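You operate a simulated robot arm through the tools that you are given. There is no shell and no other tool. Be economical: measure what you need, move in short steps, check, and stop when the job is done.

The job below is to be done with a simulated robot arm. You get a single attempt, and the scene is never put back.

Task
Cap the bottle in the blue clamp, free it, stand it in seat B and shut the clamp bar.
Fine: the blue clamp holds it while the cap goes on; leave the lid up; the other controls stay. Set down upright: yellow-cap bottle.

It is judged by the outcome, as a careful person would: the job done as asked, and still so three seconds after it is handed in. It fails if anything else is knocked over, pushed out of place, dropped, spilled or broken. A push-on lid holds only when it is set on centred and level and pressed home; a screw cap is set on level and turned clockwise until tight.

Robot
A 6-joint arm with a two-finger parallel gripper on a trunk, on a base that drives. Base frame: it is fixed to the floor where the robot stands at the start and does not move with it; the origin is under the middle of the robot, x ahead of it, y to its left, z up; the surface under the hand at the start is at about z = 0.9. Readings come in m, degrees, newtons and seconds.
With the tool pointing down near the work surface it reaches from about 0.14 to 0.84 m from the robot's upright axis, wherever it stands. Its first joint turns from -166.0 to 166.0 degrees. Places, roughly: bath wall switch [0.9, -1.4, 1.2]; black dial of the swirl unit [0.5, -0.1, 1]; black power switch of the control box [0.6, 0.3, 1]; black speed dial of the control box [0.3, 0.3, 1]; blue time dial of the control box [0.4, 0.3, 1]; green button of the swirl unit [0.4, -0.1, 1]; green start button of the control box [0.3, 0.4, 1]; heat wall switch [0.9, -1.6, 1.2]; mix wall switch [0.9, -1.3, 1.3]; orange heat switch of the control box [0.5, 0.3, 1]; red clamp bar [0.6, 1, 1.1]; red stop key of the control box [0.4, 0.4, 1]; seat B of the shaker tray [0.7, 1, 1.1]; spin wall switch [0.9, -1.5, 1.3]; stir wall switch [0.9, -1.3, 1.2]; table wall switch [0.9, -1.4, 1.3]. Payload 3.91 kg.
The TCP is the grasp point between the finger pads, 0.03 m short of the fingertips. In the tool frame z runs along the fingers and y along their closing line. Largest opening 0.11 m; finger width 0.02, thickness 0.01; the body of the gripper, 0.048 by 0.112 m, starts 0.055 m behind the TCP.
Orientation is that of the tool frame in the base frame, as [roll, pitch, yaw] about the fixed x, y, z axes, in that order (R = Rz(yaw) Ry(pitch) Rx(roll)). With the fingers straight down and closing along the base's y, the tool's x points along the base's -x, its y along +y and its z along -z.

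Tools
- The arm moves only by the tool apply_moves. Its argument "plan" is one flat list of numbers, 7 for each row, row after row: the shift along the tool's x, y, z in units of 250 mm (1.0 is 250 mm), then the turn, a rotation vector about the tool's x, y, z in units of 90 degrees (1.0 is 90 degrees), then the finger opening in m, from 0 to 0.11. In form: [x, y, z, rx, ry, rz, fingers, x, y, z, rx, ry, rz, fingers, ...]. A call has 1 to 10 rows; each row is the pose to reach, as a shift and turn from the pose commanded when the call began, along the tool's axes at that moment. A call with a number of a shift or a turn outside -1 to 1 is refused whole. A row lasts 0.2 s, in which the tool goes at most 0.05 m and 8.6 degrees; a call with a longer step from one row to the next is refused whole, and so is a gripper value outside its range. A pose out of reach is approached as far as the arm can. The call stops where the force on the tool passes 90 N (or 10 N more than at its start, if that is more) or the arm is blocked; 0.2 s more then pass. Each finger travels about 0.108 m/s and halts on what it meets, pressing with about 33 N; the grip force reading is that of the motor and also rises with nothing between the fingers. The clock runs only during rows and for 0.2 s after the last one: add rows that repeat a pose to give the fingers time. It gives the time, the measured TCP pose, the force on the tool (base axes), the opening and the grip force at its end, in the units of the frame above (readings bear some noise), with the torque about the TCP (base axes, N m) and any sound that the robot's microphone picked up.
- Cameras (640 x 400 px; columns grow to the right, rows downward): "scene" is now at [-0.0877, 0.0305, 1.5079]; the picture's right is [0.36, -0.93, 0.00], its down [-0.57, -0.23, -0.79] and it looks along [0.73, 0.29, -0.62] (base axes); focal length 293 px, centre (320, 200). "wrist" rides on the gripper at [0.077, 0.007, -0.114] in the tool frame; the picture's right is [-0.09, 1.00, 0.00], its down [-0.80, -0.07, -0.59] and it looks along [-0.59, -0.05, 0.80] (tool axes); focal length 270 px, centre (320, 200). There is no depth. A picture from a camera that has moved, and an enlarged one, comes with that camera's place and axes in the base frame and with its lens.
- capture(camera): a new picture of that camera. No time passes.
- raise_lower(by): slides the trunk up (or, below 0, down) by that many m; the arm and the scene camera ride with it, the base frame stays. It gives what a move gives, with no picture.
- roll_base(legs): drives the robot by 1 to 6 legs, each [ahead, left, turn to the left] in m, m and degrees, along the robot's own axes; the way and the turn of a leg run together, so that a leg with both is an arc; at most 1.5 m and 180 degrees a leg. The arm and the cameras ride along, it lands a little off, and it stops where it bumps. It gives what a move gives.
- pan_tilt(pan, tilt): turns the head with the scene camera to pan (to the left, within 86 degrees either way) and tilt (down, from -29 to 69), counted from straight ahead of the robot. It gives what a move gives.
- inspect(camera, box): a new picture of the part [left, top, right, bottom] of that camera's present view, enlarged. No time passes.
- job_done(): hands the job in; it is judged then, once.

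Go step by step. Nothing tells you exact positions but the pictures and the camera data: compare them with the known pose of the tool, close in by small moves and look again before you grip or let go. The budget is 120 turns and 78 pictures, counting those below and the enlarged ones. Unless the task says otherwise, let go and move clear before handing in.

The tools are called after "Request:" as name(argument=value, ...) on one line, values as JSON. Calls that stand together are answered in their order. apply_moves: Moves the arm, as the interface text tells. Its arguments: {"type":"object","properties":{"plan":{"type":"array","items":{"type":"number"}}},"required":["plan"]} The other tools are called the same way: raise_lower (by) slides the trunk up or down; roll_base (legs) drives the base; pan_tilt (pan, tilt) turns the head that bears the scene camera; capture (camera) takes a picture; inspect (camera, box) takes an enlarged picture of a part of a camera's view; job_done () hands the job in.

At the start:

```text
time_s: 0.0
ee_pos: [0.4368, 0.0298, 1.2512]
tcp_rot: [179.9, 0.0, -179.9]
ft_force: [0.5, 0.3, 0.6]
moment: [-0.02, 0.0, 0.02]
finger_gap: 0.1101
grasp_force: 0.1
trunk travel left (down, up): [-0.45, 0.09]
robot x, y, heading: [0.0016, -0.0009, 0.1]
head pan, tilt: [21.4, 38.1]
```

scene: 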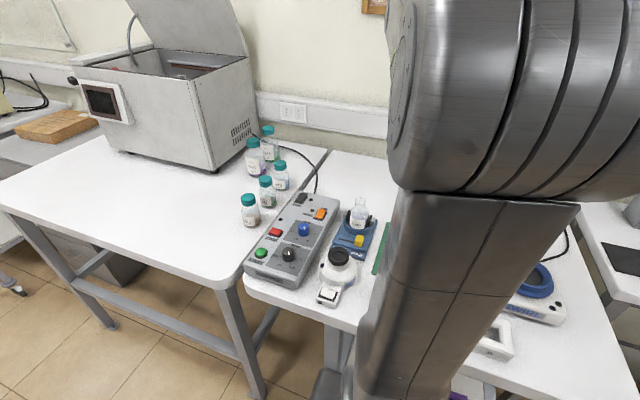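
wrist: 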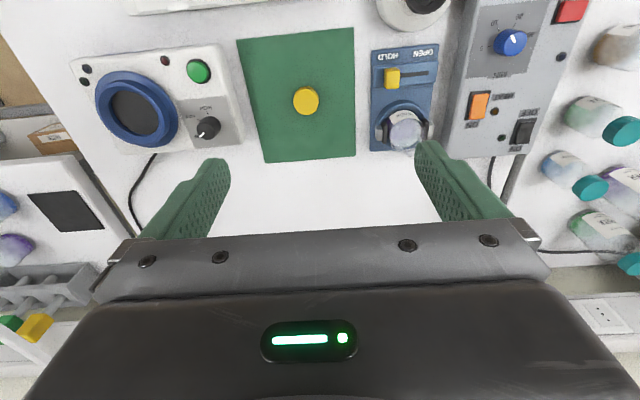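

The yellow cap lies on a green mat, and the bottle stands in the blue clamp with a yellow HOLD/OPEN slider beside it. I'll look closer at both first.

Request:
inspect(camera="wrist", box=[230, 20, 470, 170])

Request:
inspect(camera="scene", box=[300, 180, 400, 290])

Request:
pan_tilt(pan=55, tilt=25)

Request:
capture(camera="scene")

```text
2.67 times, centred on (350, 95) of wrist
camera zoom: at [0.3595, 0.0379, 1.367], right [0.09, 1.0, 0.0], down [0.8, -0.07, 0.59], along [0.59, -0.05, -0.8], focal length 721 px, centre (240, 480)
```

zoom: 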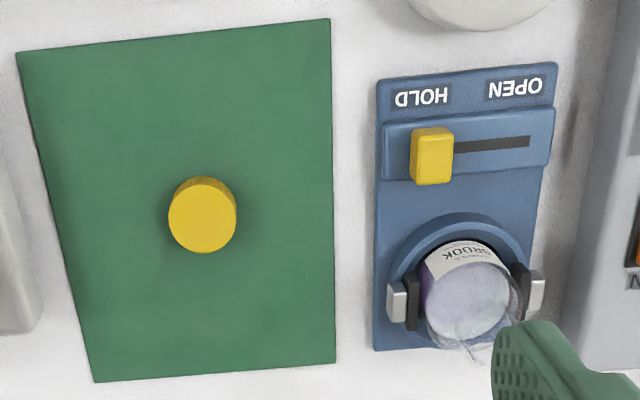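

```text
3.64 times, centred on (350, 235) of scene
camera zoom: at [-0.0877, 0.0305, 1.5079], right [0.36, -0.93, 0.0], down [-0.57, -0.23, -0.79], along [0.73, 0.29, -0.62], focal length 1066 px, centre (211, 73)
```

zoom: 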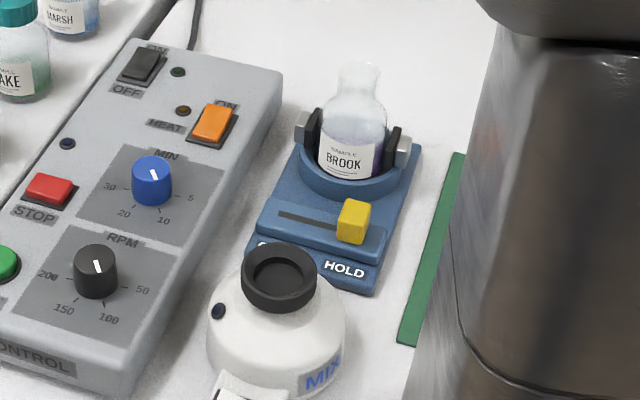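

```text
time_s: 1.0
ee_pos: [0.4369, 0.0305, 1.2527]
tcp_rot: [180.0, -0.1, -180.0]
ft_force: [0.3, 0.4, -0.6]
moment: [0.03, -0.04, -0.01]
finger_gap: 0.1096
grasp_force: 0.0
trunk travel left (down, up): [-0.45, 0.09]
robot x, y, heading: [-0.0006, 0.0003, -0.3]
head pan, tilt: [55.0, 25.0]
```

```text
73 pictures are left
camera scene: at [-0.1151, 0.0744, 1.5283], right [0.82, -0.57, 0.0], down [-0.24, -0.35, -0.91], along [0.52, 0.74, -0.42], focal length 293 px, centre (320, 200)
```

scene: 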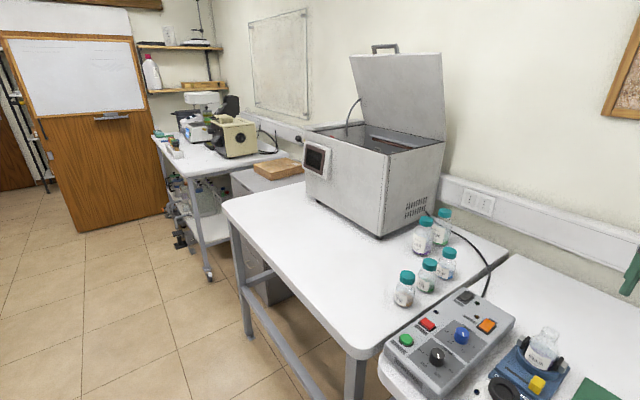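

The bottle neck is near (0.54, 0.157) with its top at about z 1.01, and the cap is near (0.491, 0.003). I'll move over the cap, lower, and look again.

Request:
apply_moves(plan=[-0.05, -0.03, 0.16, 0, 0, 0, 0.11, -0.1, -0.06, 0.32, 0, 0, 0, 0.11, -0.15, -0.09, 0.48, 0, 0, 0, 0.11, -0.2, -0.1, 0.6, 0, 0, 0, 0.11, -0.216, -0.108, 0.72, 0, 0, 0, 0.08])

Request:
capture(camera="wrist")

Request:
pan_tilt(pan=5, tilt=45)

Request:
capture(camera="scene")

```text
time_s: 2.2
ee_pos: [0.4905, 0.0026, 1.0728]
tcp_rot: [-180.0, 0.0, -180.0]
ft_force: [0.1, 0.2, -0.5]
moment: [0.02, -0.02, -0.01]
finger_gap: 0.0797
grasp_force: 0.1
trunk travel left (down, up): [-0.45, 0.09]
robot x, y, heading: [0.0028, -0.0021, 0.1]
head pan, tilt: [55.0, 25.0]
```

```text
72 pictures are left
camera wrist: at [0.414, 0.011, 1.1874], right [0.09, 1.0, 0.0], down [0.8, -0.07, 0.59], along [0.59, -0.05, -0.8], focal length 270 px, centre (320, 200)
```

wrist: 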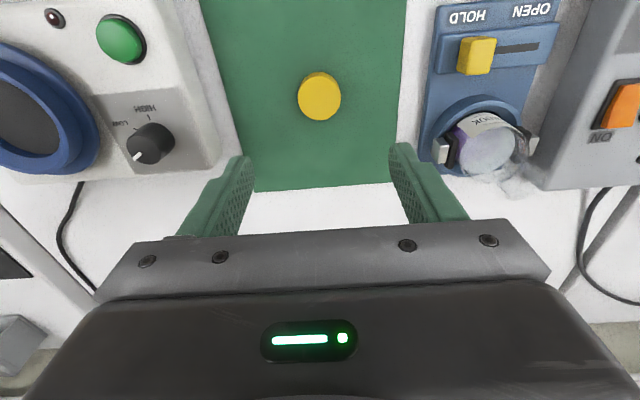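

```text
time_s: 3.4
ee_pos: [0.4907, 0.0025, 1.0732]
tcp_rot: [-179.9, 0.0, 180.0]
ft_force: [-0.3, 0.0, 0.9]
moment: [0.02, 0.03, 0.0]
finger_gap: 0.0799
grasp_force: 0.1
trunk travel left (down, up): [-0.45, 0.09]
robot x, y, heading: [-0.0011, 0.0013, -0.3]
head pan, tilt: [5.0, 45.0]
```

```text
71 pictures are left
camera scene: at [-0.0869, 0.0062, 1.4978], right [0.09, -1.0, 0.0], down [-0.7, -0.06, -0.71], along [0.7, 0.06, -0.71], focal length 293 px, centre (320, 200)
```

scene: 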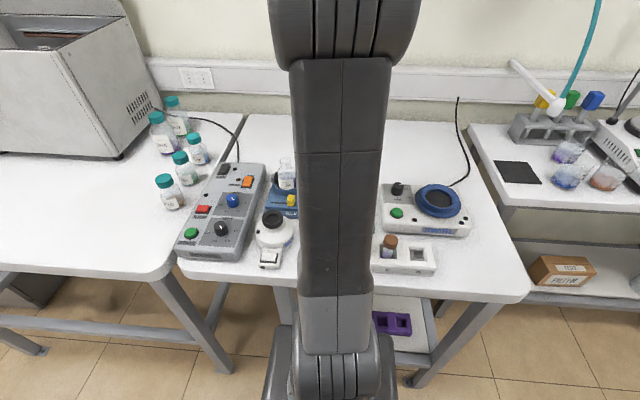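

The cap comes out at about (0.489, 0.005). I'll inspect the cap and bottle mouth for threads.

Request:
inspect(camera="wrist", box=[280, 60, 360, 130])

Request:
inspect(camera="scene", box=[255, 145, 310, 220])

Request:
inspect(camera="wrist", box=[420, 80, 560, 220])

```text
5.71 times, centred on (320, 95) of wrist
camera zoom: at [0.4137, 0.0111, 1.188], right [0.09, 1.0, 0.0], down [0.8, -0.07, 0.59], along [0.59, -0.05, -0.8], focal length 1544 px, centre (320, 800)
```

zoom: 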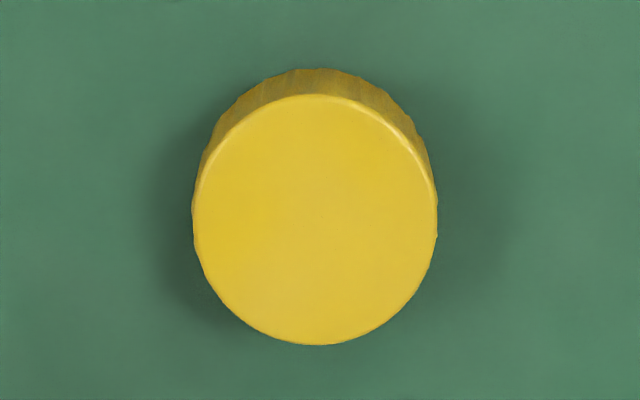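

```text
5.33 times, centred on (282, 182) of scene
camera zoom: at [-0.0869, 0.0062, 1.4978], right [0.09, -1.0, 0.0], down [-0.7, -0.06, -0.71], along [0.7, 0.06, -0.71], focal length 1563 px, centre (520, 293)
```

zoom: 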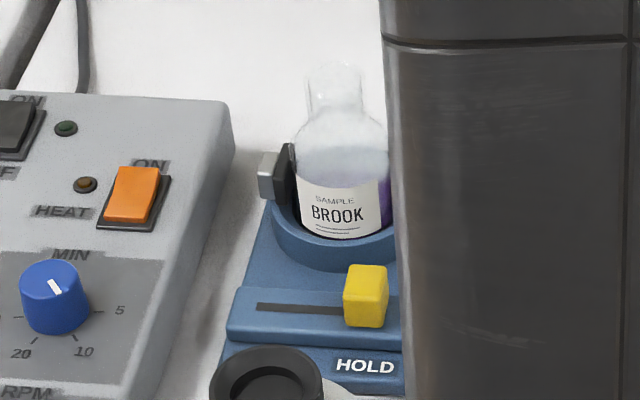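

```text
2.86 times, centred on (490, 150) of wrist
camera zoom: at [0.4137, 0.0111, 1.188], right [0.09, 1.0, 0.0], down [0.8, -0.07, 0.59], along [0.59, -0.05, -0.8], focal length 772 px, centre (-166, 343)
```

zoom: 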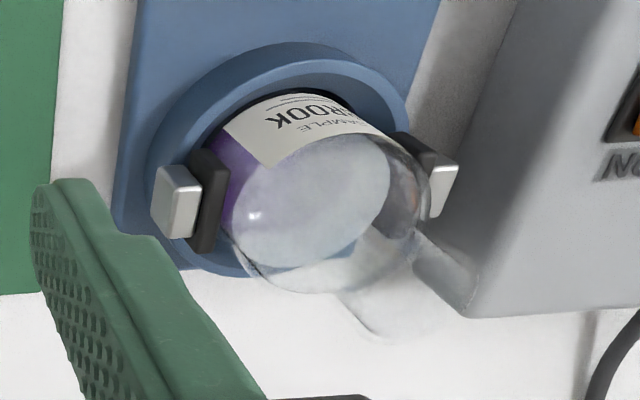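

The cap is ribbed on the side, so it is a screw cap, about 41 mm wide. I'll come down around it.

Request:
apply_moves(plan=[0, 0.005, 0.16, 0, 0, 0, 0.08, 0.006, 0.01, 0.3, 0, 0, 0, 0.08, 0.006, 0.01, 0.43, 0, 0, 0, 0.08, 0.006, 0.01, 0.43, 0, 0, 0, 0.08])

Request:
capture(camera="wrist")

```text
time_s: 4.4
ee_pos: [0.491, 0.0042, 0.9662]
tcp_rot: [180.0, 0.0, 180.0]
ft_force: [-0.2, 0.5, 0.2]
moment: [0.0, 0.02, -0.01]
finger_gap: 0.08
grasp_force: 0.0
trunk travel left (down, up): [-0.45, 0.09]
robot x, y, heading: [0.001, 0.0015, 0.1]
head pan, tilt: [5.0, 45.0]
```

```text
67 pictures are left
camera wrist: at [0.4131, 0.0129, 1.0803], right [0.09, 1.0, 0.0], down [0.8, -0.07, 0.59], along [0.59, -0.05, -0.8], focal length 270 px, centre (320, 200)
```

wrist: 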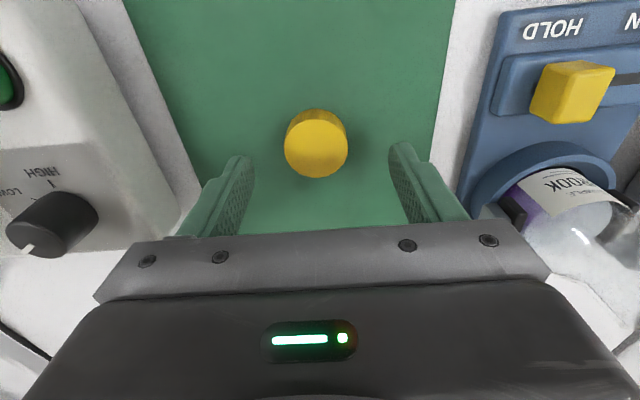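

The cap sits right between the fingers. I'll lower the last 3 cm and close.

Request:
apply_moves(plan=[0, 0, 0.06, 0, 0, 0, 0.08, 0, 0, 0.125, 0, 0, 0, 0.08, 0, 0, 0.125, 0, 0, 0, 0.06, 0, 0, 0.125, 0, 0, 0, 0.03, 0, 0, 0.125, 0, 0, 0, 0.03, 0, 0, 0.125, 0, 0, 0, 0.03])

Request:
capture(camera="wrist")

```text
time_s: 5.8
ee_pos: [0.489, 0.005, 0.9332]
tcp_rot: [179.9, 0.1, 179.9]
ft_force: [0.7, 1.2, 13.6]
moment: [0.09, 0.12, -0.05]
finger_gap: 0.0388
grasp_force: 33.0
trunk travel left (down, up): [-0.45, 0.09]
robot x, y, heading: [0.0003, -0.0004, -0.0]
head pan, tilt: [5.0, 45.0]
```

```text
66 pictures are left
camera wrist: at [0.4124, 0.0134, 1.048], right [0.09, 1.0, 0.0], down [0.8, -0.07, 0.6], along [0.59, -0.05, -0.8], focal length 270 px, centre (320, 200)
```

wrist: 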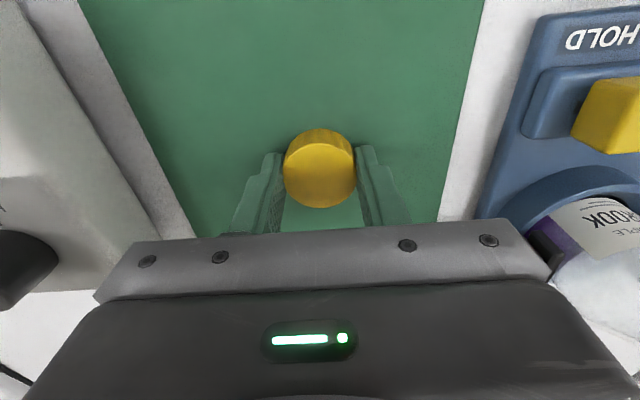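

The cap is held at 38.8 mm, its bottom level with the fingertips. I'll lift it and move near the bottle to measure the mouth.

Request:
apply_moves(plan=[0, 0, -0.1, 0, 0, 0, 0.03, 0, 0, -0.28, 0, 0, 0, 0.03, 0, 0, -0.46, 0, 0, 0, 0.03, 0, 0.0, -0.6, 0, 0, 0, 0.03, 0.0, 0.18, -0.6, 0, 0, 0, 0.03, 0.0, 0.36, -0.6, 0, 0, 0, 0.03, 0, 0.54, -0.6, 0, 0, 0, 0.03, 0, 0.608, -0.6, 0, 0, 0, 0.03, 0, 0.608, -0.6, 0, 0, 0, 0.03])

Request:
capture(camera="wrist")

Request:
inspect(camera="wrist", box=[240, 60, 400, 220])

Request:
pan_tilt(pan=30, tilt=45)

Request:
capture(camera="scene")

```text
time_s: 7.8
ee_pos: [0.4882, 0.1568, 1.082]
tcp_rot: [179.9, -0.1, 180.0]
ft_force: [0.4, 0.0, -0.2]
moment: [0.0, 0.02, 0.01]
finger_gap: 0.039
grasp_force: 32.5
trunk travel left (down, up): [-0.45, 0.09]
robot x, y, heading: [-0.0006, -0.0017, 0.1]
head pan, tilt: [5.0, 45.0]
```

```text
65 pictures are left
camera wrist: at [0.4115, 0.1663, 1.1963], right [0.09, 1.0, 0.0], down [0.8, -0.07, 0.59], along [0.59, -0.05, -0.8], focal length 270 px, centre (320, 200)
```

wrist: 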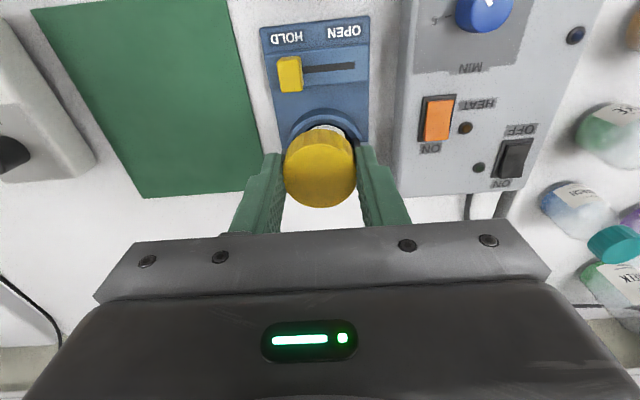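

```text
2.50 times, centred on (320, 140) of wrist
camera zoom: at [0.4115, 0.1663, 1.1963], right [0.09, 1.0, 0.0], down [0.8, -0.07, 0.59], along [0.59, -0.05, -0.8], focal length 676 px, centre (320, 350)
```

zoom: 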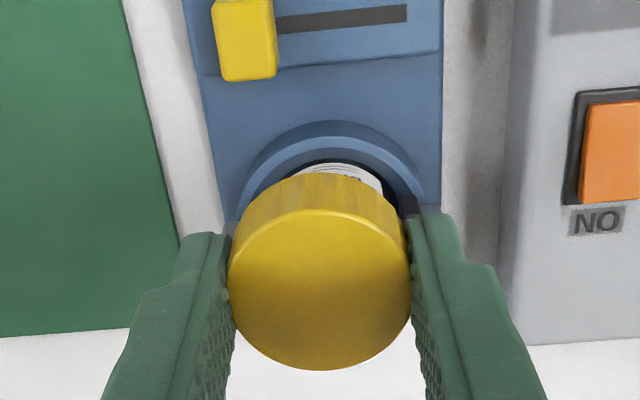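

```text
time_s: 8.7
ee_pos: [0.4889, 0.1572, 1.082]
tcp_rot: [180.0, 0.1, -180.0]
ft_force: [0.2, 0.6, 0.2]
moment: [0.03, -0.04, -0.01]
finger_gap: 0.0389
grasp_force: 33.3
trunk travel left (down, up): [-0.45, 0.09]
robot x, y, heading: [0.0018, 0.0021, 0.3]
head pan, tilt: [30.0, 45.0]
```

```text
63 pictures are left
camera scene: at [-0.0975, 0.0397, 1.4978], right [0.5, -0.87, 0.0], down [-0.61, -0.35, -0.71], along [0.61, 0.35, -0.71], focal length 293 px, centre (320, 200)
```

scene: 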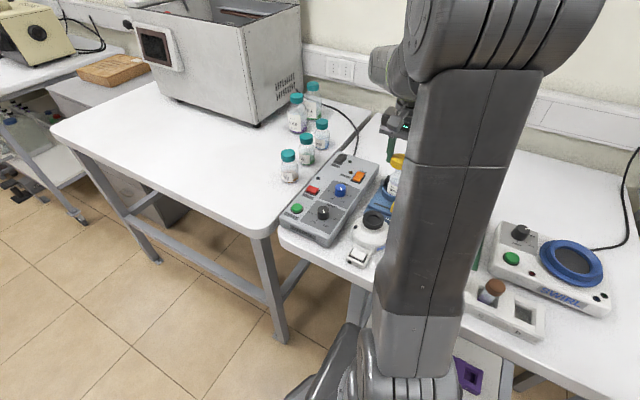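

The held cap hides the mouth, so I'll look past it from either side.

Request:
apply_moves(plan=[0, -0.15, -0.05, 0, 0, 0, 0.03, 0, -0.3, -0.1, 0, 0, 0, 0.03, 0, -0.34, -0.1, 0, 0, 0, 0.03, 0, -0.34, -0.1, 0, 0, 0, 0.03])

Request:
inspect(camera="wrist", box=[360, 60, 560, 230])

Request:
apply_moves(plan=[0, 0.18, 0, 0, 0, 0, 0.03, 0, 0.36, 0, 0, 0, 0, 0.03, 0, 0.54, 0, 0, 0, 0, 0.03, 0, 0.68, 0, 0, 0, 0, 0.03, 0, 0.68, 0, 0, 0, 0, 0.03])

Request:
inspect(camera="wrist", box=[90, 60, 290, 230])

```text
time_s: 9.7
ee_pos: [0.4871, 0.0702, 1.1086]
tcp_rot: [180.0, -0.1, 179.9]
ft_force: [0.4, 0.5, 0.7]
moment: [-0.02, -0.01, -0.03]
finger_gap: 0.039
grasp_force: 32.9
trunk travel left (down, up): [-0.45, 0.09]
robot x, y, heading: [0.0008, -0.0039, -0.0]
head pan, tilt: [30.0, 45.0]
```

```text
2.35 times, centred on (460, 145) of wrist
camera zoom: at [0.41, 0.0787, 1.2214], right [0.09, 1.0, 0.0], down [0.8, -0.07, 0.59], along [0.59, -0.05, -0.8], focal length 636 px, centre (-9, 329)
```

zoom: 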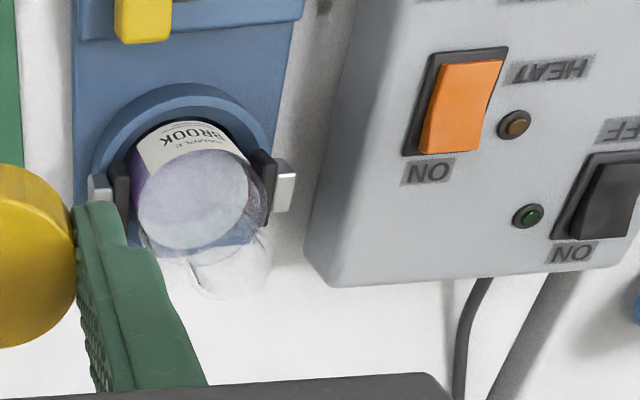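

```text
time_s: 10.9
ee_pos: [0.4892, 0.2431, 1.1098]
tcp_rot: [-179.9, 0.0, 180.0]
ft_force: [0.0, -0.4, 0.1]
moment: [0.01, 0.02, -0.02]
finger_gap: 0.039
grasp_force: 33.6
trunk travel left (down, up): [-0.45, 0.09]
robot x, y, heading: [0.0009, 0.0001, 0.1]
head pan, tilt: [30.0, 45.0]
```

```text
2.35 times, centred on (190, 145) of wrist
camera zoom: at [0.4119, 0.2515, 1.2238], right [0.09, 1.0, 0.0], down [0.8, -0.07, 0.59], along [0.59, -0.05, -0.8], focal length 636 px, centre (626, 329)
```

zoom: 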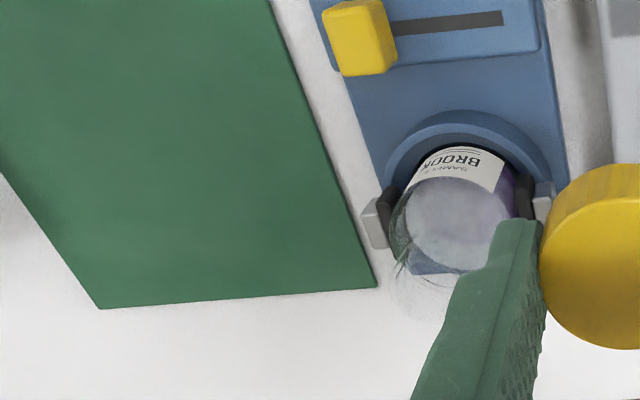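

From several rays I put the bottle axis at about (0.544, 0.160). I'll go above it while turning the gripper back counter-clockwise, which gives room to screw and a view from the side.

Request:
apply_moves(plan=[-0.02, -0.03, 0, 0, 0, -0.095, 0.03, -0.05, -0.07, 0, 0, 0, -0.19, 0.03, -0.08, -0.11, 0, 0, 0, -0.285, 0.03, -0.11, -0.15, 0, 0, 0, -0.38, 0.03, -0.14, -0.2, 0.0, 0, 0, -0.475, 0.03, -0.17, -0.25, 0.0, 0, 0, -0.57, 0.03, -0.2, -0.3, 0.0, 0, 0, -0.665, 0.03, -0.22, -0.332, 0.04, 0, 0, -0.76, 0.03, -0.22, -0.332, 0.12, 0, 0, -0.855, 0.03, -0.22, -0.332, 0.16, 0, 0, -0.95, 0.03])

Request:
capture(camera="wrist")

Request:
inspect(camera="scene", box=[340, 130, 420, 230])

```text
time_s: 13.1
ee_pos: [0.5452, 0.1584, 1.0678]
tcp_rot: [-180.0, 0.0, -94.3]
ft_force: [0.2, -0.2, 0.1]
moment: [-0.02, 0.03, 0.03]
finger_gap: 0.0389
grasp_force: 32.8
trunk travel left (down, up): [-0.45, 0.09]
robot x, y, heading: [-0.0044, 0.0033, -0.2]
head pan, tilt: [30.0, 45.0]
```

```text
60 pictures are left
camera wrist: at [0.532, 0.084, 1.1815], right [-0.99, 0.16, 0.0], down [0.13, 0.79, 0.59], along [0.1, 0.59, -0.8], focal length 270 px, centre (320, 200)
```

wrist: 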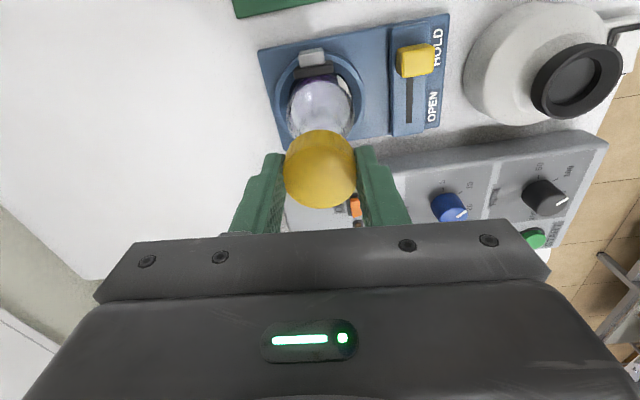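

```text
4.00 times, centred on (380, 180) of scene
camera zoom: at [-0.0974, 0.0398, 1.4978], right [0.5, -0.87, 0.0], down [-0.61, -0.35, -0.71], along [0.61, 0.35, -0.71], focal length 1172 px, centre (80, 280)
```

zoom: 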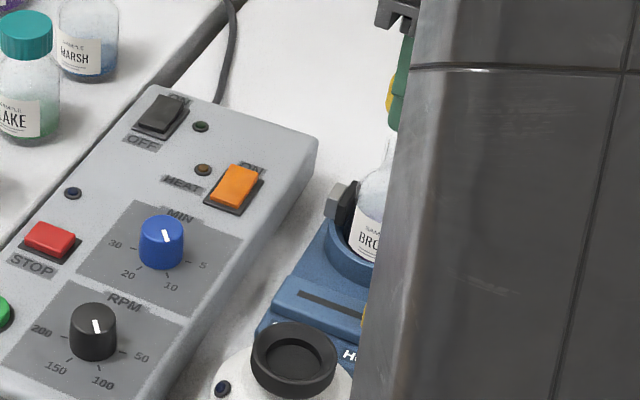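

Request:
inspect(camera="wrist", box=[250, 30, 400, 220])

```text
2.11 times, centred on (325, 125) of wrist
camera zoom: at [0.532, 0.084, 1.1815], right [-0.99, 0.16, 0.0], down [0.13, 0.79, 0.59], along [0.1, 0.59, -0.8], focal length 569 px, centre (310, 358)
```

zoom: 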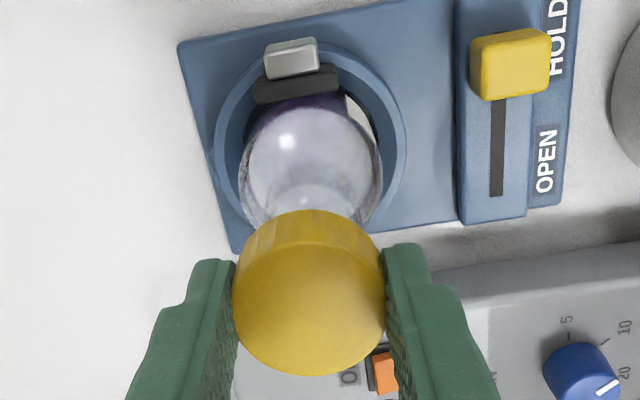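

The axis lines up within about 1 mm in this view. I'll lower gently toward the mouth.

Request:
apply_moves(plan=[-0.004, 0.003, 0.05, 0, 0, 0, 0.03, -0.004, 0.003, 0.085, 0, 0, 0, 0.03, -0.004, 0.003, 0.1, 0, 0, 0, 0.03])

Request:
inspect(camera="wrist", box=[250, 30, 400, 220])

Request:
pan_tilt(pan=45, tilt=40)

Request:
capture(camera="scene")

```text
time_s: 13.9
ee_pos: [0.5449, 0.1605, 1.0438]
tcp_rot: [-179.9, 0.0, -94.5]
ft_force: [-0.5, -0.6, 0.0]
moment: [0.01, 0.01, 0.01]
finger_gap: 0.0391
grasp_force: 33.1
trunk travel left (down, up): [-0.45, 0.09]
robot x, y, heading: [-0.0007, -0.0024, -0.1]
head pan, tilt: [30.0, 45.0]
```

```text
2.11 times, centred on (325, 125) of wrist
camera zoom: at [0.5312, 0.0855, 1.1576], right [-0.99, 0.17, 0.0], down [0.13, 0.79, 0.59], along [0.1, 0.59, -0.8], focal length 569 px, centre (310, 358)
```

zoom: 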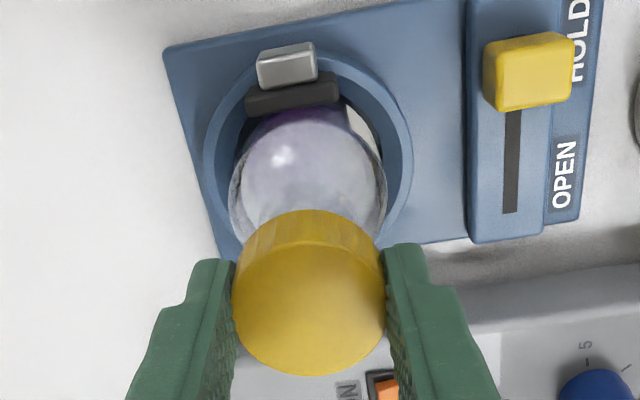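

```text
time_s: 14.6
ee_pos: [0.5441, 0.1593, 1.0445]
tcp_rot: [179.9, 0.0, -94.5]
ft_force: [0.6, -0.2, -0.4]
moment: [0.0, 0.06, -0.02]
finger_gap: 0.039
grasp_force: 33.2
trunk travel left (down, up): [-0.45, 0.09]
robot x, y, heading: [-0.0034, -0.0018, 0.1]
head pan, tilt: [45.0, 40.0]
```

```text
56 pictures are left
camera scene: at [-0.1077, 0.0591, 1.505], right [0.71, -0.71, 0.0], down [-0.46, -0.45, -0.77], along [0.54, 0.54, -0.64], focal length 293 px, centre (320, 200)
```

scene: 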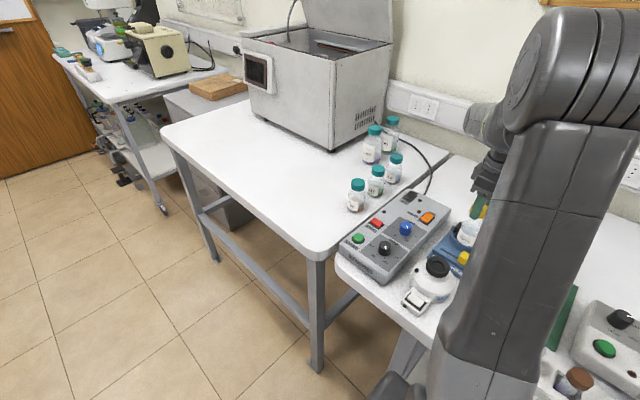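

The cap is centred over the body. I'll lower in small steps until contact.

Request:
apply_moves(plan=[0, 0, 0.012, 0, 0, 0, 0.03, 0, 0, 0.024, 0, 0, 0, 0.03, 0, 0, 0.036, 0, 0, 0, 0.03])

```text
time_s: 15.4
ee_pos: [0.5435, 0.1602, 1.0369]
tcp_rot: [-179.5, 0.0, -94.5]
ft_force: [4.8, -1.0, 28.4]
moment: [-0.35, -0.15, 0.02]
finger_gap: 0.0388
grasp_force: 32.9
trunk travel left (down, up): [-0.45, 0.09]
robot x, y, heading: [0.0026, 0.0038, -0.1]
head pan, tilt: [45.0, 40.0]
```

Contact came at 28 N with a moment showing the push lies about 1 cm toward -y, so the neck sits a bit toward -y. I'll back off, shift 2 mm and try again.

Request:
apply_moves(plan=[0, 0, -0.02, 0, 0, 0, 0.03, 0.008, 0, -0.02, 0, 0, 0, 0.03, 0.008, 0, -0.01, 0, 0, 0, 0.03, 0.008, 0, 0, 0, 0, 0, 0.03])

```text
time_s: 16.4
ee_pos: [0.5436, 0.1585, 1.0387]
tcp_rot: [-179.8, 0.0, -94.5]
ft_force: [0.3, 2.5, 23.5]
moment: [-0.23, -0.17, 0.03]
finger_gap: 0.0391
grasp_force: 32.8
trunk travel left (down, up): [-0.45, 0.09]
robot x, y, heading: [-0.0014, 0.0001, -0.1]
head pan, tilt: [45.0, 40.0]
```

Still off toward -y, and slightly +x. I'll shift further.

Request:
apply_moves(plan=[0, 0, -0.02, 0, 0, 0, 0.03, 0.008, -0.005, -0.02, 0, 0, 0, 0.03, 0.008, -0.005, -0.01, 0, 0, 0, 0.03, 0.008, -0.005, 0, 0, 0, 0, 0.03])

Request:
capture(camera="wrist")

```text
time_s: 17.4
ee_pos: [0.5437, 0.1553, 1.0367]
tcp_rot: [-179.6, 0.0, -94.5]
ft_force: [-0.6, 1.0, 21.7]
moment: [0.42, 0.14, 0.0]
finger_gap: 0.0388
grasp_force: 33.1
trunk travel left (down, up): [-0.45, 0.09]
robot x, y, heading: [0.0018, -0.0019, -0.1]
head pan, tilt: [45.0, 40.0]
```

```text
55 pictures are left
camera wrist: at [0.5308, 0.0814, 1.1515], right [-0.99, 0.17, 0.0], down [0.13, 0.79, 0.6], along [0.1, 0.59, -0.8], focal length 270 px, centre (320, 200)
```

wrist: 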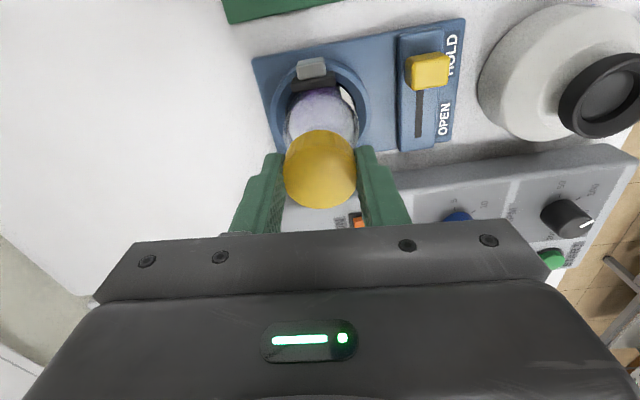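

The moment reversed, so the centre lies between the last two tries. I'll go halfway.

Request:
apply_moves(plan=[0, 0, -0.02, 0, 0, 0, 0.03, -0.005, 0.0025, -0.02, 0, 0, 0, 0.03, -0.005, 0.0025, -0.01, 0, 0, 0, 0.03, -0.005, 0.0025, 0, 0, 0, 0, 0.03])

```text
time_s: 18.4
ee_pos: [0.5443, 0.1577, 1.0343]
tcp_rot: [179.9, 0.0, -94.5]
ft_force: [-0.9, 0.6, 0.1]
moment: [0.04, 0.02, -0.01]
finger_gap: 0.0389
grasp_force: 33.2
trunk travel left (down, up): [-0.45, 0.09]
robot x, y, heading: [0.0049, -0.0019, 0.0]
head pan, tilt: [45.0, 40.0]
```

No contact force now at this height, so the cap has slipped over the neck. I'll lower until it meets the thread.

Request:
apply_moves(plan=[0, 0, 0.008, 0, 0, 0, 0.03, 0, 0, 0.016, 0, 0, 0, 0.03, 0, 0, 0.024, 0, 0, 0, 0.03])

```text
time_s: 19.2
ee_pos: [0.5427, 0.1573, 1.0301]
tcp_rot: [-180.0, 0.0, -94.5]
ft_force: [1.0, -0.2, -0.5]
moment: [-0.02, 0.0, 0.06]
finger_gap: 0.0388
grasp_force: 33.0
trunk travel left (down, up): [-0.45, 0.09]
robot x, y, heading: [0.0, -0.0002, 0.2]
head pan, tilt: [45.0, 40.0]
```

Request:
apply_moves(plan=[0, 0, 0.008, 0, 0, 0, 0.03, 0, 0, 0.016, 0, 0, 0, 0.03, 0, 0, 0.024, 0, 0, 0, 0.03])

```text
time_s: 20.0
ee_pos: [0.5443, 0.1559, 1.0223]
tcp_rot: [180.0, 0.0, -94.5]
ft_force: [-0.2, 0.0, -0.2]
moment: [-0.01, -0.01, 0.02]
finger_gap: 0.0387
grasp_force: 33.3
trunk travel left (down, up): [-0.45, 0.09]
robot x, y, heading: [-0.0014, 0.0031, -0.1]
head pan, tilt: [45.0, 40.0]
```

Request:
inspect(camera="wrist", box=[250, 30, 400, 220])

Request:
inspect(camera="scene", box=[420, 170, 520, 290])

Request:
apply_moves(plan=[0, 0, 0.006, 0, 0, 0, 0.03, 0, 0, 0.012, 0, 0, 0, 0.03, 0, 0, 0.012, 0, 0, 0, 0.03])

```text
2.11 times, centred on (325, 125) of wrist
camera zoom: at [0.5318, 0.0825, 1.1371], right [-0.99, 0.17, 0.0], down [0.13, 0.79, 0.59], along [0.1, 0.59, -0.8], focal length 569 px, centre (310, 358)
```

zoom: 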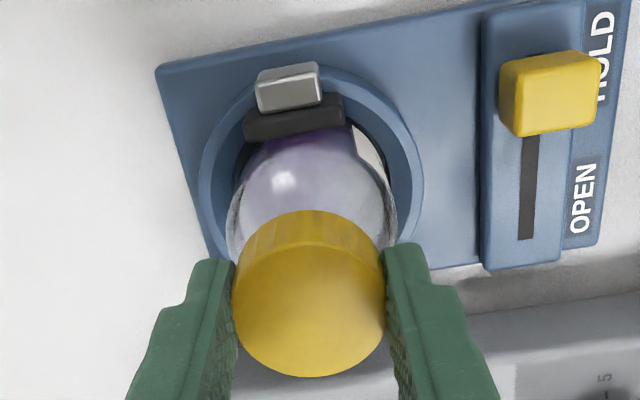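

```text
3.33 times, centred on (470, 230) of scene
camera zoom: at [-0.1078, 0.0592, 1.505], right [0.71, -0.71, 0.0], down [-0.45, -0.45, -0.77], along [0.54, 0.54, -0.64], focal length 977 px, centre (-180, 100)
```

zoom: 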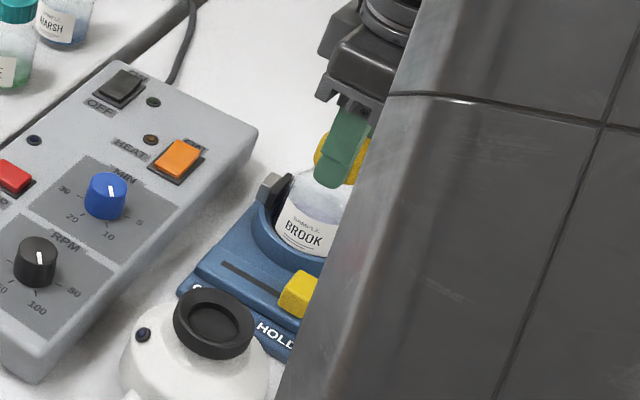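

```text
time_s: 20.8
ee_pos: [0.5448, 0.1556, 1.0205]
tcp_rot: [180.0, 0.0, -94.5]
ft_force: [0.4, 0.5, 0.9]
moment: [0.04, 0.01, 0.01]
finger_gap: 0.0389
grasp_force: 33.0
trunk travel left (down, up): [-0.45, 0.09]
robot x, y, heading: [-0.0011, 0.0005, -0.4]
head pan, tilt: [45.0, 40.0]
```

The cap is down over the neck. I'll keep lowering gently to find the thread or seat.

Request:
apply_moves(plan=[0, 0, 0.006, 0, 0, 0, 0.03, 0, 0, 0.012, 0, 0, 0, 0.03, 0, 0, 0.016, 0, 0, 0, 0.03])

```text
time_s: 21.6
ee_pos: [0.5435, 0.1573, 1.019]
tcp_rot: [-179.6, 0.2, -94.5]
ft_force: [4.4, 1.3, 34.9]
moment: [0.02, -0.08, -0.04]
finger_gap: 0.0392
grasp_force: 32.8
trunk travel left (down, up): [-0.45, 0.09]
robot x, y, heading: [0.003, 0.0008, 0.0]
head pan, tilt: [45.0, 40.0]
heard: snap
```

I heard a snap at 35 N with balanced moments, perhaps the cap seating. I'll look before going on.

Request:
inspect(camera="wrist", box=[250, 30, 400, 220])

Request:
inspect(camera="scene", box=[440, 180, 500, 270])

```text
2.11 times, centred on (325, 125) of wrist
camera zoom: at [0.5302, 0.0825, 1.1328], right [-0.99, 0.17, -0.01], down [0.13, 0.79, 0.6], along [0.1, 0.59, -0.8], focal length 569 px, centre (310, 358)
```

zoom: 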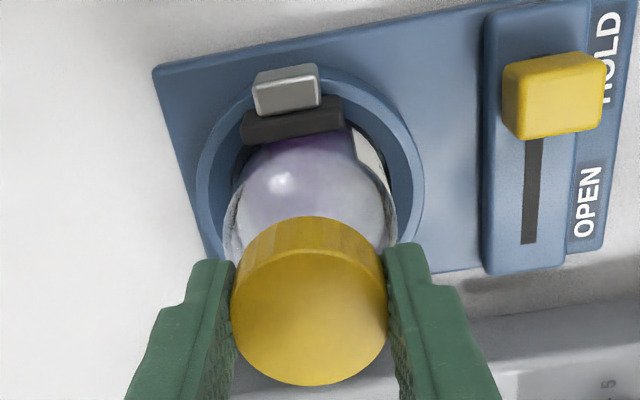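

```text
4.44 times, centred on (470, 225) of scene
camera zoom: at [-0.1101, 0.0585, 1.5052], right [0.71, -0.71, 0.0], down [-0.45, -0.45, -0.77], along [0.54, 0.54, -0.64], focal length 1302 px, centre (-347, 89)
```

zoom: 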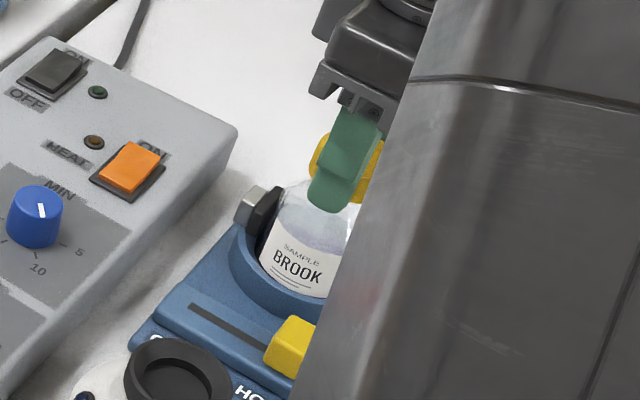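

The cap sits level. Its side is ribbed, so I'll turn it clockwise and watch the torque.

Request:
apply_moves(plan=[0, 0, 0, 0, 0, 0.09, 0.03, 0, 0, 0, 0, 0, 0.18, 0.03, 0, 0, 0, 0, 0, 0.27, 0.03, 0, 0, 0, 0, 0, 0.36, 0.03, 0, 0, 0, 0, 0, 0.45, 0.03])

```text
time_s: 22.8
ee_pos: [0.5402, 0.1543, 1.017]
tcp_rot: [179.9, -0.1, -135.2]
ft_force: [-13.6, -10.2, 23.5]
moment: [-0.31, 0.47, 0.23]
finger_gap: 0.0395
grasp_force: 32.9
trunk travel left (down, up): [-0.45, 0.09]
robot x, y, heading: [-0.001, 0.001, 0.0]
head pan, tilt: [45.0, 40.0]
```

Request:
capture(camera="wrist")

Request:
inspect(camera="wrist", box=[250, 30, 400, 220])

```text
50 pictures are left
camera wrist: at [0.4798, 0.1069, 1.1313], right [-0.64, 0.77, 0.0], down [0.62, 0.51, 0.59], along [0.46, 0.38, -0.8], focal length 270 px, centre (320, 200)
```

wrist: 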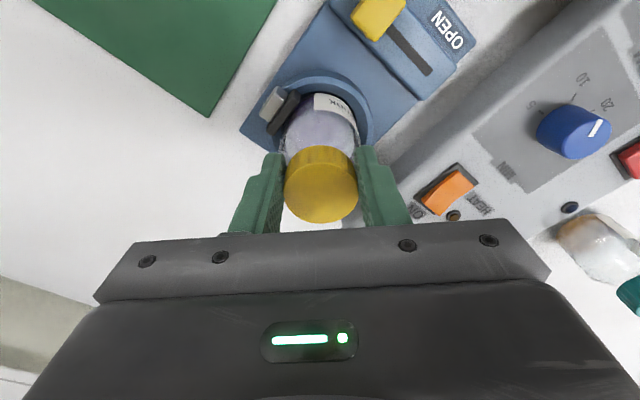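

```text
2.11 times, centred on (325, 125) of wrist
camera zoom: at [0.4798, 0.1069, 1.1313], right [-0.64, 0.77, 0.0], down [0.62, 0.51, 0.59], along [0.46, 0.38, -0.8], focal length 569 px, centre (310, 358)
```

zoom: 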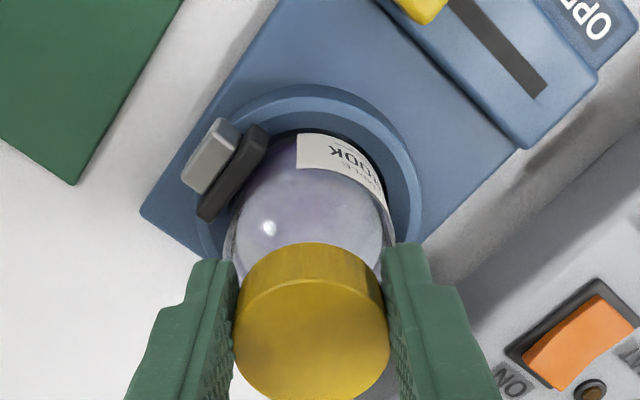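

The cap stayed on the neck while the fingers crept sideways off its middle. I'll open, let the tool settle, recentre and grip lower.

Request:
apply_moves(plan=[0, 0, 0, 0, 0, 0, 0.06, 0, 0, 0, 0, 0, 0, 0.06, 0, 0, 0, 0, 0, 0, 0.06])

Request:
inspect(camera="wrist", box=[250, 30, 400, 220])

Request:
inspect(camera="scene", box=[440, 180, 500, 270])

```text
time_s: 23.6
ee_pos: [0.5438, 0.158, 1.0148]
tcp_rot: [-180.0, 0.0, -135.0]
ft_force: [0.2, -0.4, -0.2]
moment: [0.01, 0.02, 0.05]
finger_gap: 0.0602
grasp_force: 0.1
trunk travel left (down, up): [-0.45, 0.09]
robot x, y, heading: [0.0001, -0.0028, -0.2]
head pan, tilt: [45.0, 40.0]
```

```text
2.11 times, centred on (325, 125) of wrist
camera zoom: at [0.4839, 0.1091, 1.1303], right [-0.64, 0.77, 0.0], down [0.62, 0.52, 0.59], along [0.46, 0.38, -0.8], focal length 569 px, centre (310, 358)
```

zoom: 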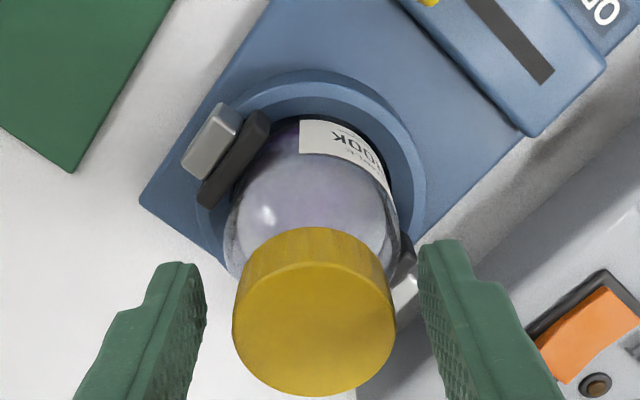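

```text
4.44 times, centred on (470, 225) of scene
camera zoom: at [-0.1077, 0.0592, 1.505], right [0.71, -0.71, 0.0], down [-0.45, -0.45, -0.77], along [0.54, 0.54, -0.64], focal length 1302 px, centre (-347, 89)
```

zoom: 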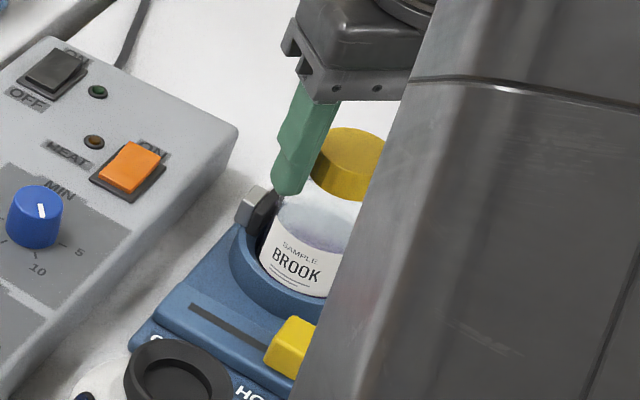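

The cap sits level on the bottle and the tool settled back on the axis. I'll regrip without downward preload and keep turning.

Request:
apply_moves(plan=[0, 0, 0, 0, 0, 0, 0.035, 0, 0, 0, 0, 0, 0, 0.03, 0, 0, 0, 0, 0, 0.05, 0.03, 0, 0, 0.001, 0, 0, 0.14, 0.03, 0, 0, 0.002, 0, 0, 0.23, 0.03, 0, 0, 0.002, 0, 0, 0.32, 0.03, 0, 0, 0.003, 0, 0, 0.41, 0.03, 0, 0, 0.003, 0, 0, 0.5, 0.03])

Request:
inspect(camera="wrist", box=[250, 30, 400, 220])

```text
time_s: 25.4
ee_pos: [0.5431, 0.1571, 1.0149]
tcp_rot: [-180.0, 0.0, 180.0]
ft_force: [-2.4, 4.2, 0.3]
moment: [0.09, 0.04, 0.03]
finger_gap: 0.039
grasp_force: 33.3
trunk travel left (down, up): [-0.45, 0.09]
robot x, y, heading: [-0.0005, 0.0023, -0.1]
head pan, tilt: [45.0, 40.0]
heard: snap
```

```text
2.11 times, centred on (325, 125) of wrist
camera zoom: at [0.4662, 0.1661, 1.1289], right [0.09, 1.0, 0.0], down [0.8, -0.07, 0.6], along [0.59, -0.05, -0.8], focal length 569 px, centre (310, 358)
```

zoom: 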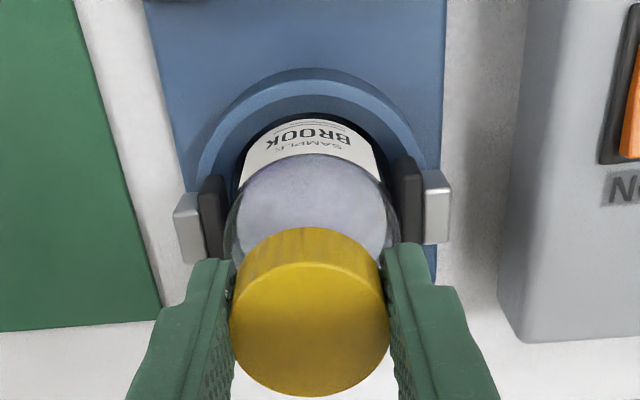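

The cap turns nearly freely. I'll continue clockwise and watch for tightening torque.

Request:
apply_moves(plan=[0, 0, 0, 0, 0, 0.09, 0.03, 0, 0, 0.001, 0, 0, 0.18, 0.03, 0, 0, 0.001, 0, 0, 0.27, 0.03, 0, 0, 0.002, 0, 0, 0.36, 0.03, 0, 0, 0.002, 0, 0, 0.45, 0.03, 0, 0, 0.003, 0, 0, 0.54, 0.03, 0, 0, 0.003, 0, 0, 0.63, 0.03, 0, 0, 0.003, 0, 0, 0.72, 0.03, 0, 0, 0.004, 0, 0, 0.81, 0.03, 0, 0, 0.004, 0, 0, 0.9, 0.03])

Request:
inspect(camera="wrist", box=[250, 30, 400, 220])

```text
time_s: 27.6
ee_pos: [0.5452, 0.1593, 1.0139]
tcp_rot: [179.9, 0.0, 98.9]
ft_force: [4.3, 7.1, 7.0]
moment: [0.12, -0.13, 0.08]
finger_gap: 0.0386
grasp_force: 32.8
trunk travel left (down, up): [-0.45, 0.09]
robot x, y, heading: [-0.0017, -0.001, -0.2]
head pan, tilt: [45.0, 40.0]
```

```text
2.11 times, centred on (325, 125) of wrist
camera zoom: at [0.5391, 0.237, 1.1285], right [1.0, 0.07, 0.0], down [0.05, -0.8, 0.59], along [0.04, -0.59, -0.8], focal length 569 px, centre (310, 358)
```

zoom: 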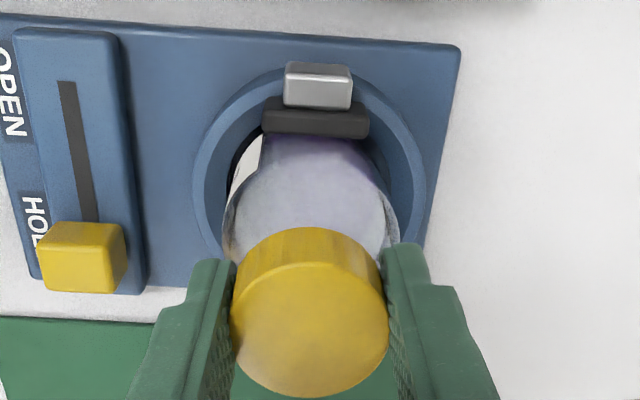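

Request:
apply_moves(plan=[0, 0, 0, 0, 0, 0.09, 0.03, 0, 0, 0, 0, 0, 0.18, 0.03, 0, 0, 0.001, 0, 0, 0.27, 0.03, 0, 0, 0.001, 0, 0, 0.36, 0.03, 0, 0, 0.001, 0, 0, 0.45, 0.03, 0, 0, 0.002, 0, 0, 0.54, 0.03, 0, 0, 0.002, 0, 0, 0.63, 0.03, 0, 0, 0.002, 0, 0, 0.72, 0.03, 0, 0, 0.003, 0, 0, 0.81, 0.03, 0, 0, 0.003, 0, 0, 0.9, 0.03])

```text
time_s: 29.8
ee_pos: [0.5615, 0.1291, 1.0223]
tcp_rot: [-177.6, -2.4, 25.9]
ft_force: [-3.4, 33.6, 48.9]
moment: [2.1, 0.64, -0.26]
finger_gap: 0.0472
grasp_force: 16.1
out of reach, approached as far as the arm can: row 9, 10
trunk travel left (down, up): [-0.45, 0.09]
robot x, y, heading: [-0.0023, 0.0043, 0.5]
head pan, tilt: [45.0, 40.0]
stopped in row 10: the force on the tool passed its limit at 128 N (the readings are from after the stop); the commanded pose is now the measured one
```

The arm hit a joint limit and drifted. I'll check the state before moving.

Request:
capture(camera="wrist")

Request:
inspect(camera="scene", box=[400, 150, 520, 270])

```text
44 pictures are left
camera wrist: at [0.6302, 0.1516, 1.1382], right [0.36, -0.93, -0.05], down [-0.76, -0.32, 0.56], along [-0.54, -0.17, -0.83], focal length 270 px, centre (320, 200)
```

wrist: 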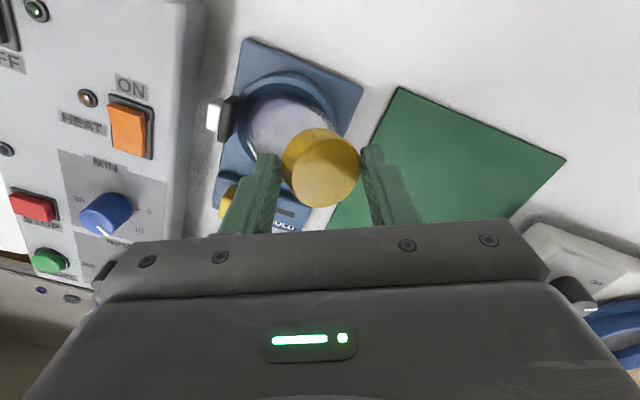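

```text
3.33 times, centred on (460, 210) of scene
camera zoom: at [-0.1125, 0.064, 1.505], right [0.71, -0.7, 0.0], down [-0.45, -0.46, -0.77], along [0.54, 0.54, -0.64], focal length 977 px, centre (-147, 167)
```

zoom: 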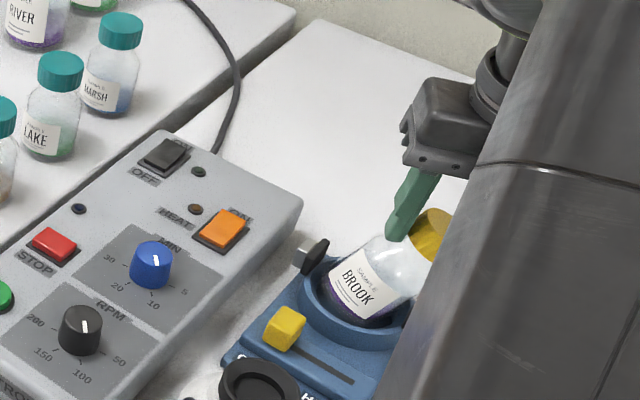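

The gripper dragged the capped bottle over: it leans in the cup, still gripped by the cap, and the slider has gone to OPEN. Nothing has spilled, so I'll ease it back upright slowly while holding on.

Request:
apply_moves(plan=[0, -0.02, 0, 0, 0, -0.02, 0.03, -0.002, -0.045, 0, 0, 0, -0.04, 0.03, -0.004, -0.07, 0, -0.01, -0.01, -0.06, 0.03, -0.006, -0.09, 0, -0.02, -0.02, -0.08, 0.03, -0.009, -0.11, 0, -0.027, -0.027, -0.1, 0.03, -0.012, -0.13, 0, -0.027, -0.027, -0.12, 0.03])

Request:
capture(camera="wrist")

Request:
inspect(camera="scene", box=[400, 150, 520, 270])

```text
time_s: 31.2
ee_pos: [0.5425, 0.149, 1.0123]
tcp_rot: [-179.9, 1.1, 36.5]
ft_force: [-5.3, 8.0, 0.9]
moment: [0.65, 0.42, -0.03]
finger_gap: 0.0395
grasp_force: 33.0
trunk travel left (down, up): [-0.45, 0.09]
robot x, y, heading: [0.0012, 0.0038, 0.4]
head pan, tilt: [45.0, 40.0]
```

```text
42 pictures are left
camera wrist: at [0.6101, 0.1912, 1.1254], right [0.52, -0.85, 0.0], down [-0.68, -0.41, 0.61], along [-0.52, -0.32, -0.79], focal length 270 px, centre (320, 200)
```

wrist: 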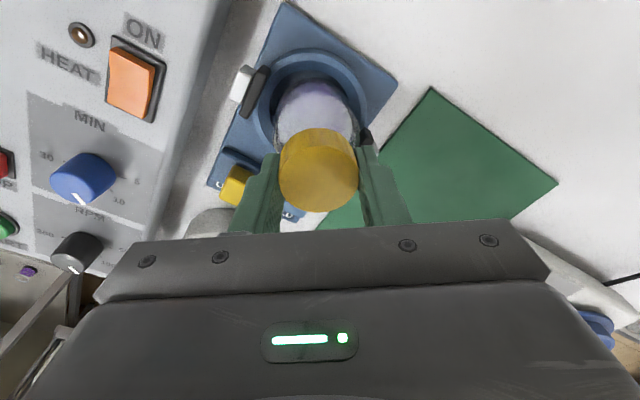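

```text
3.33 times, centred on (460, 210) of scene
camera zoom: at [-0.1096, 0.0605, 1.5041], right [0.71, -0.7, 0.0], down [-0.45, -0.46, -0.77], along [0.54, 0.54, -0.64], focal length 977 px, centre (-147, 167)
```

zoom: 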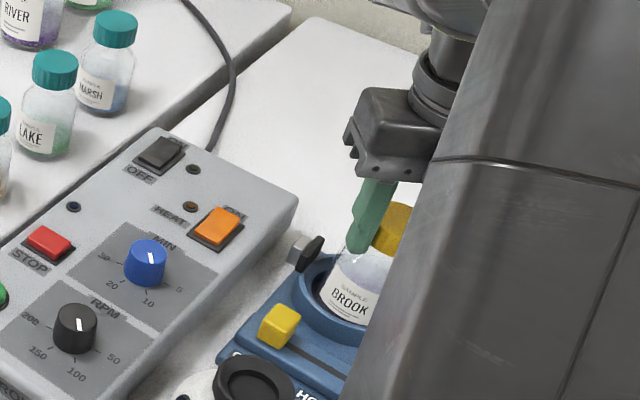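

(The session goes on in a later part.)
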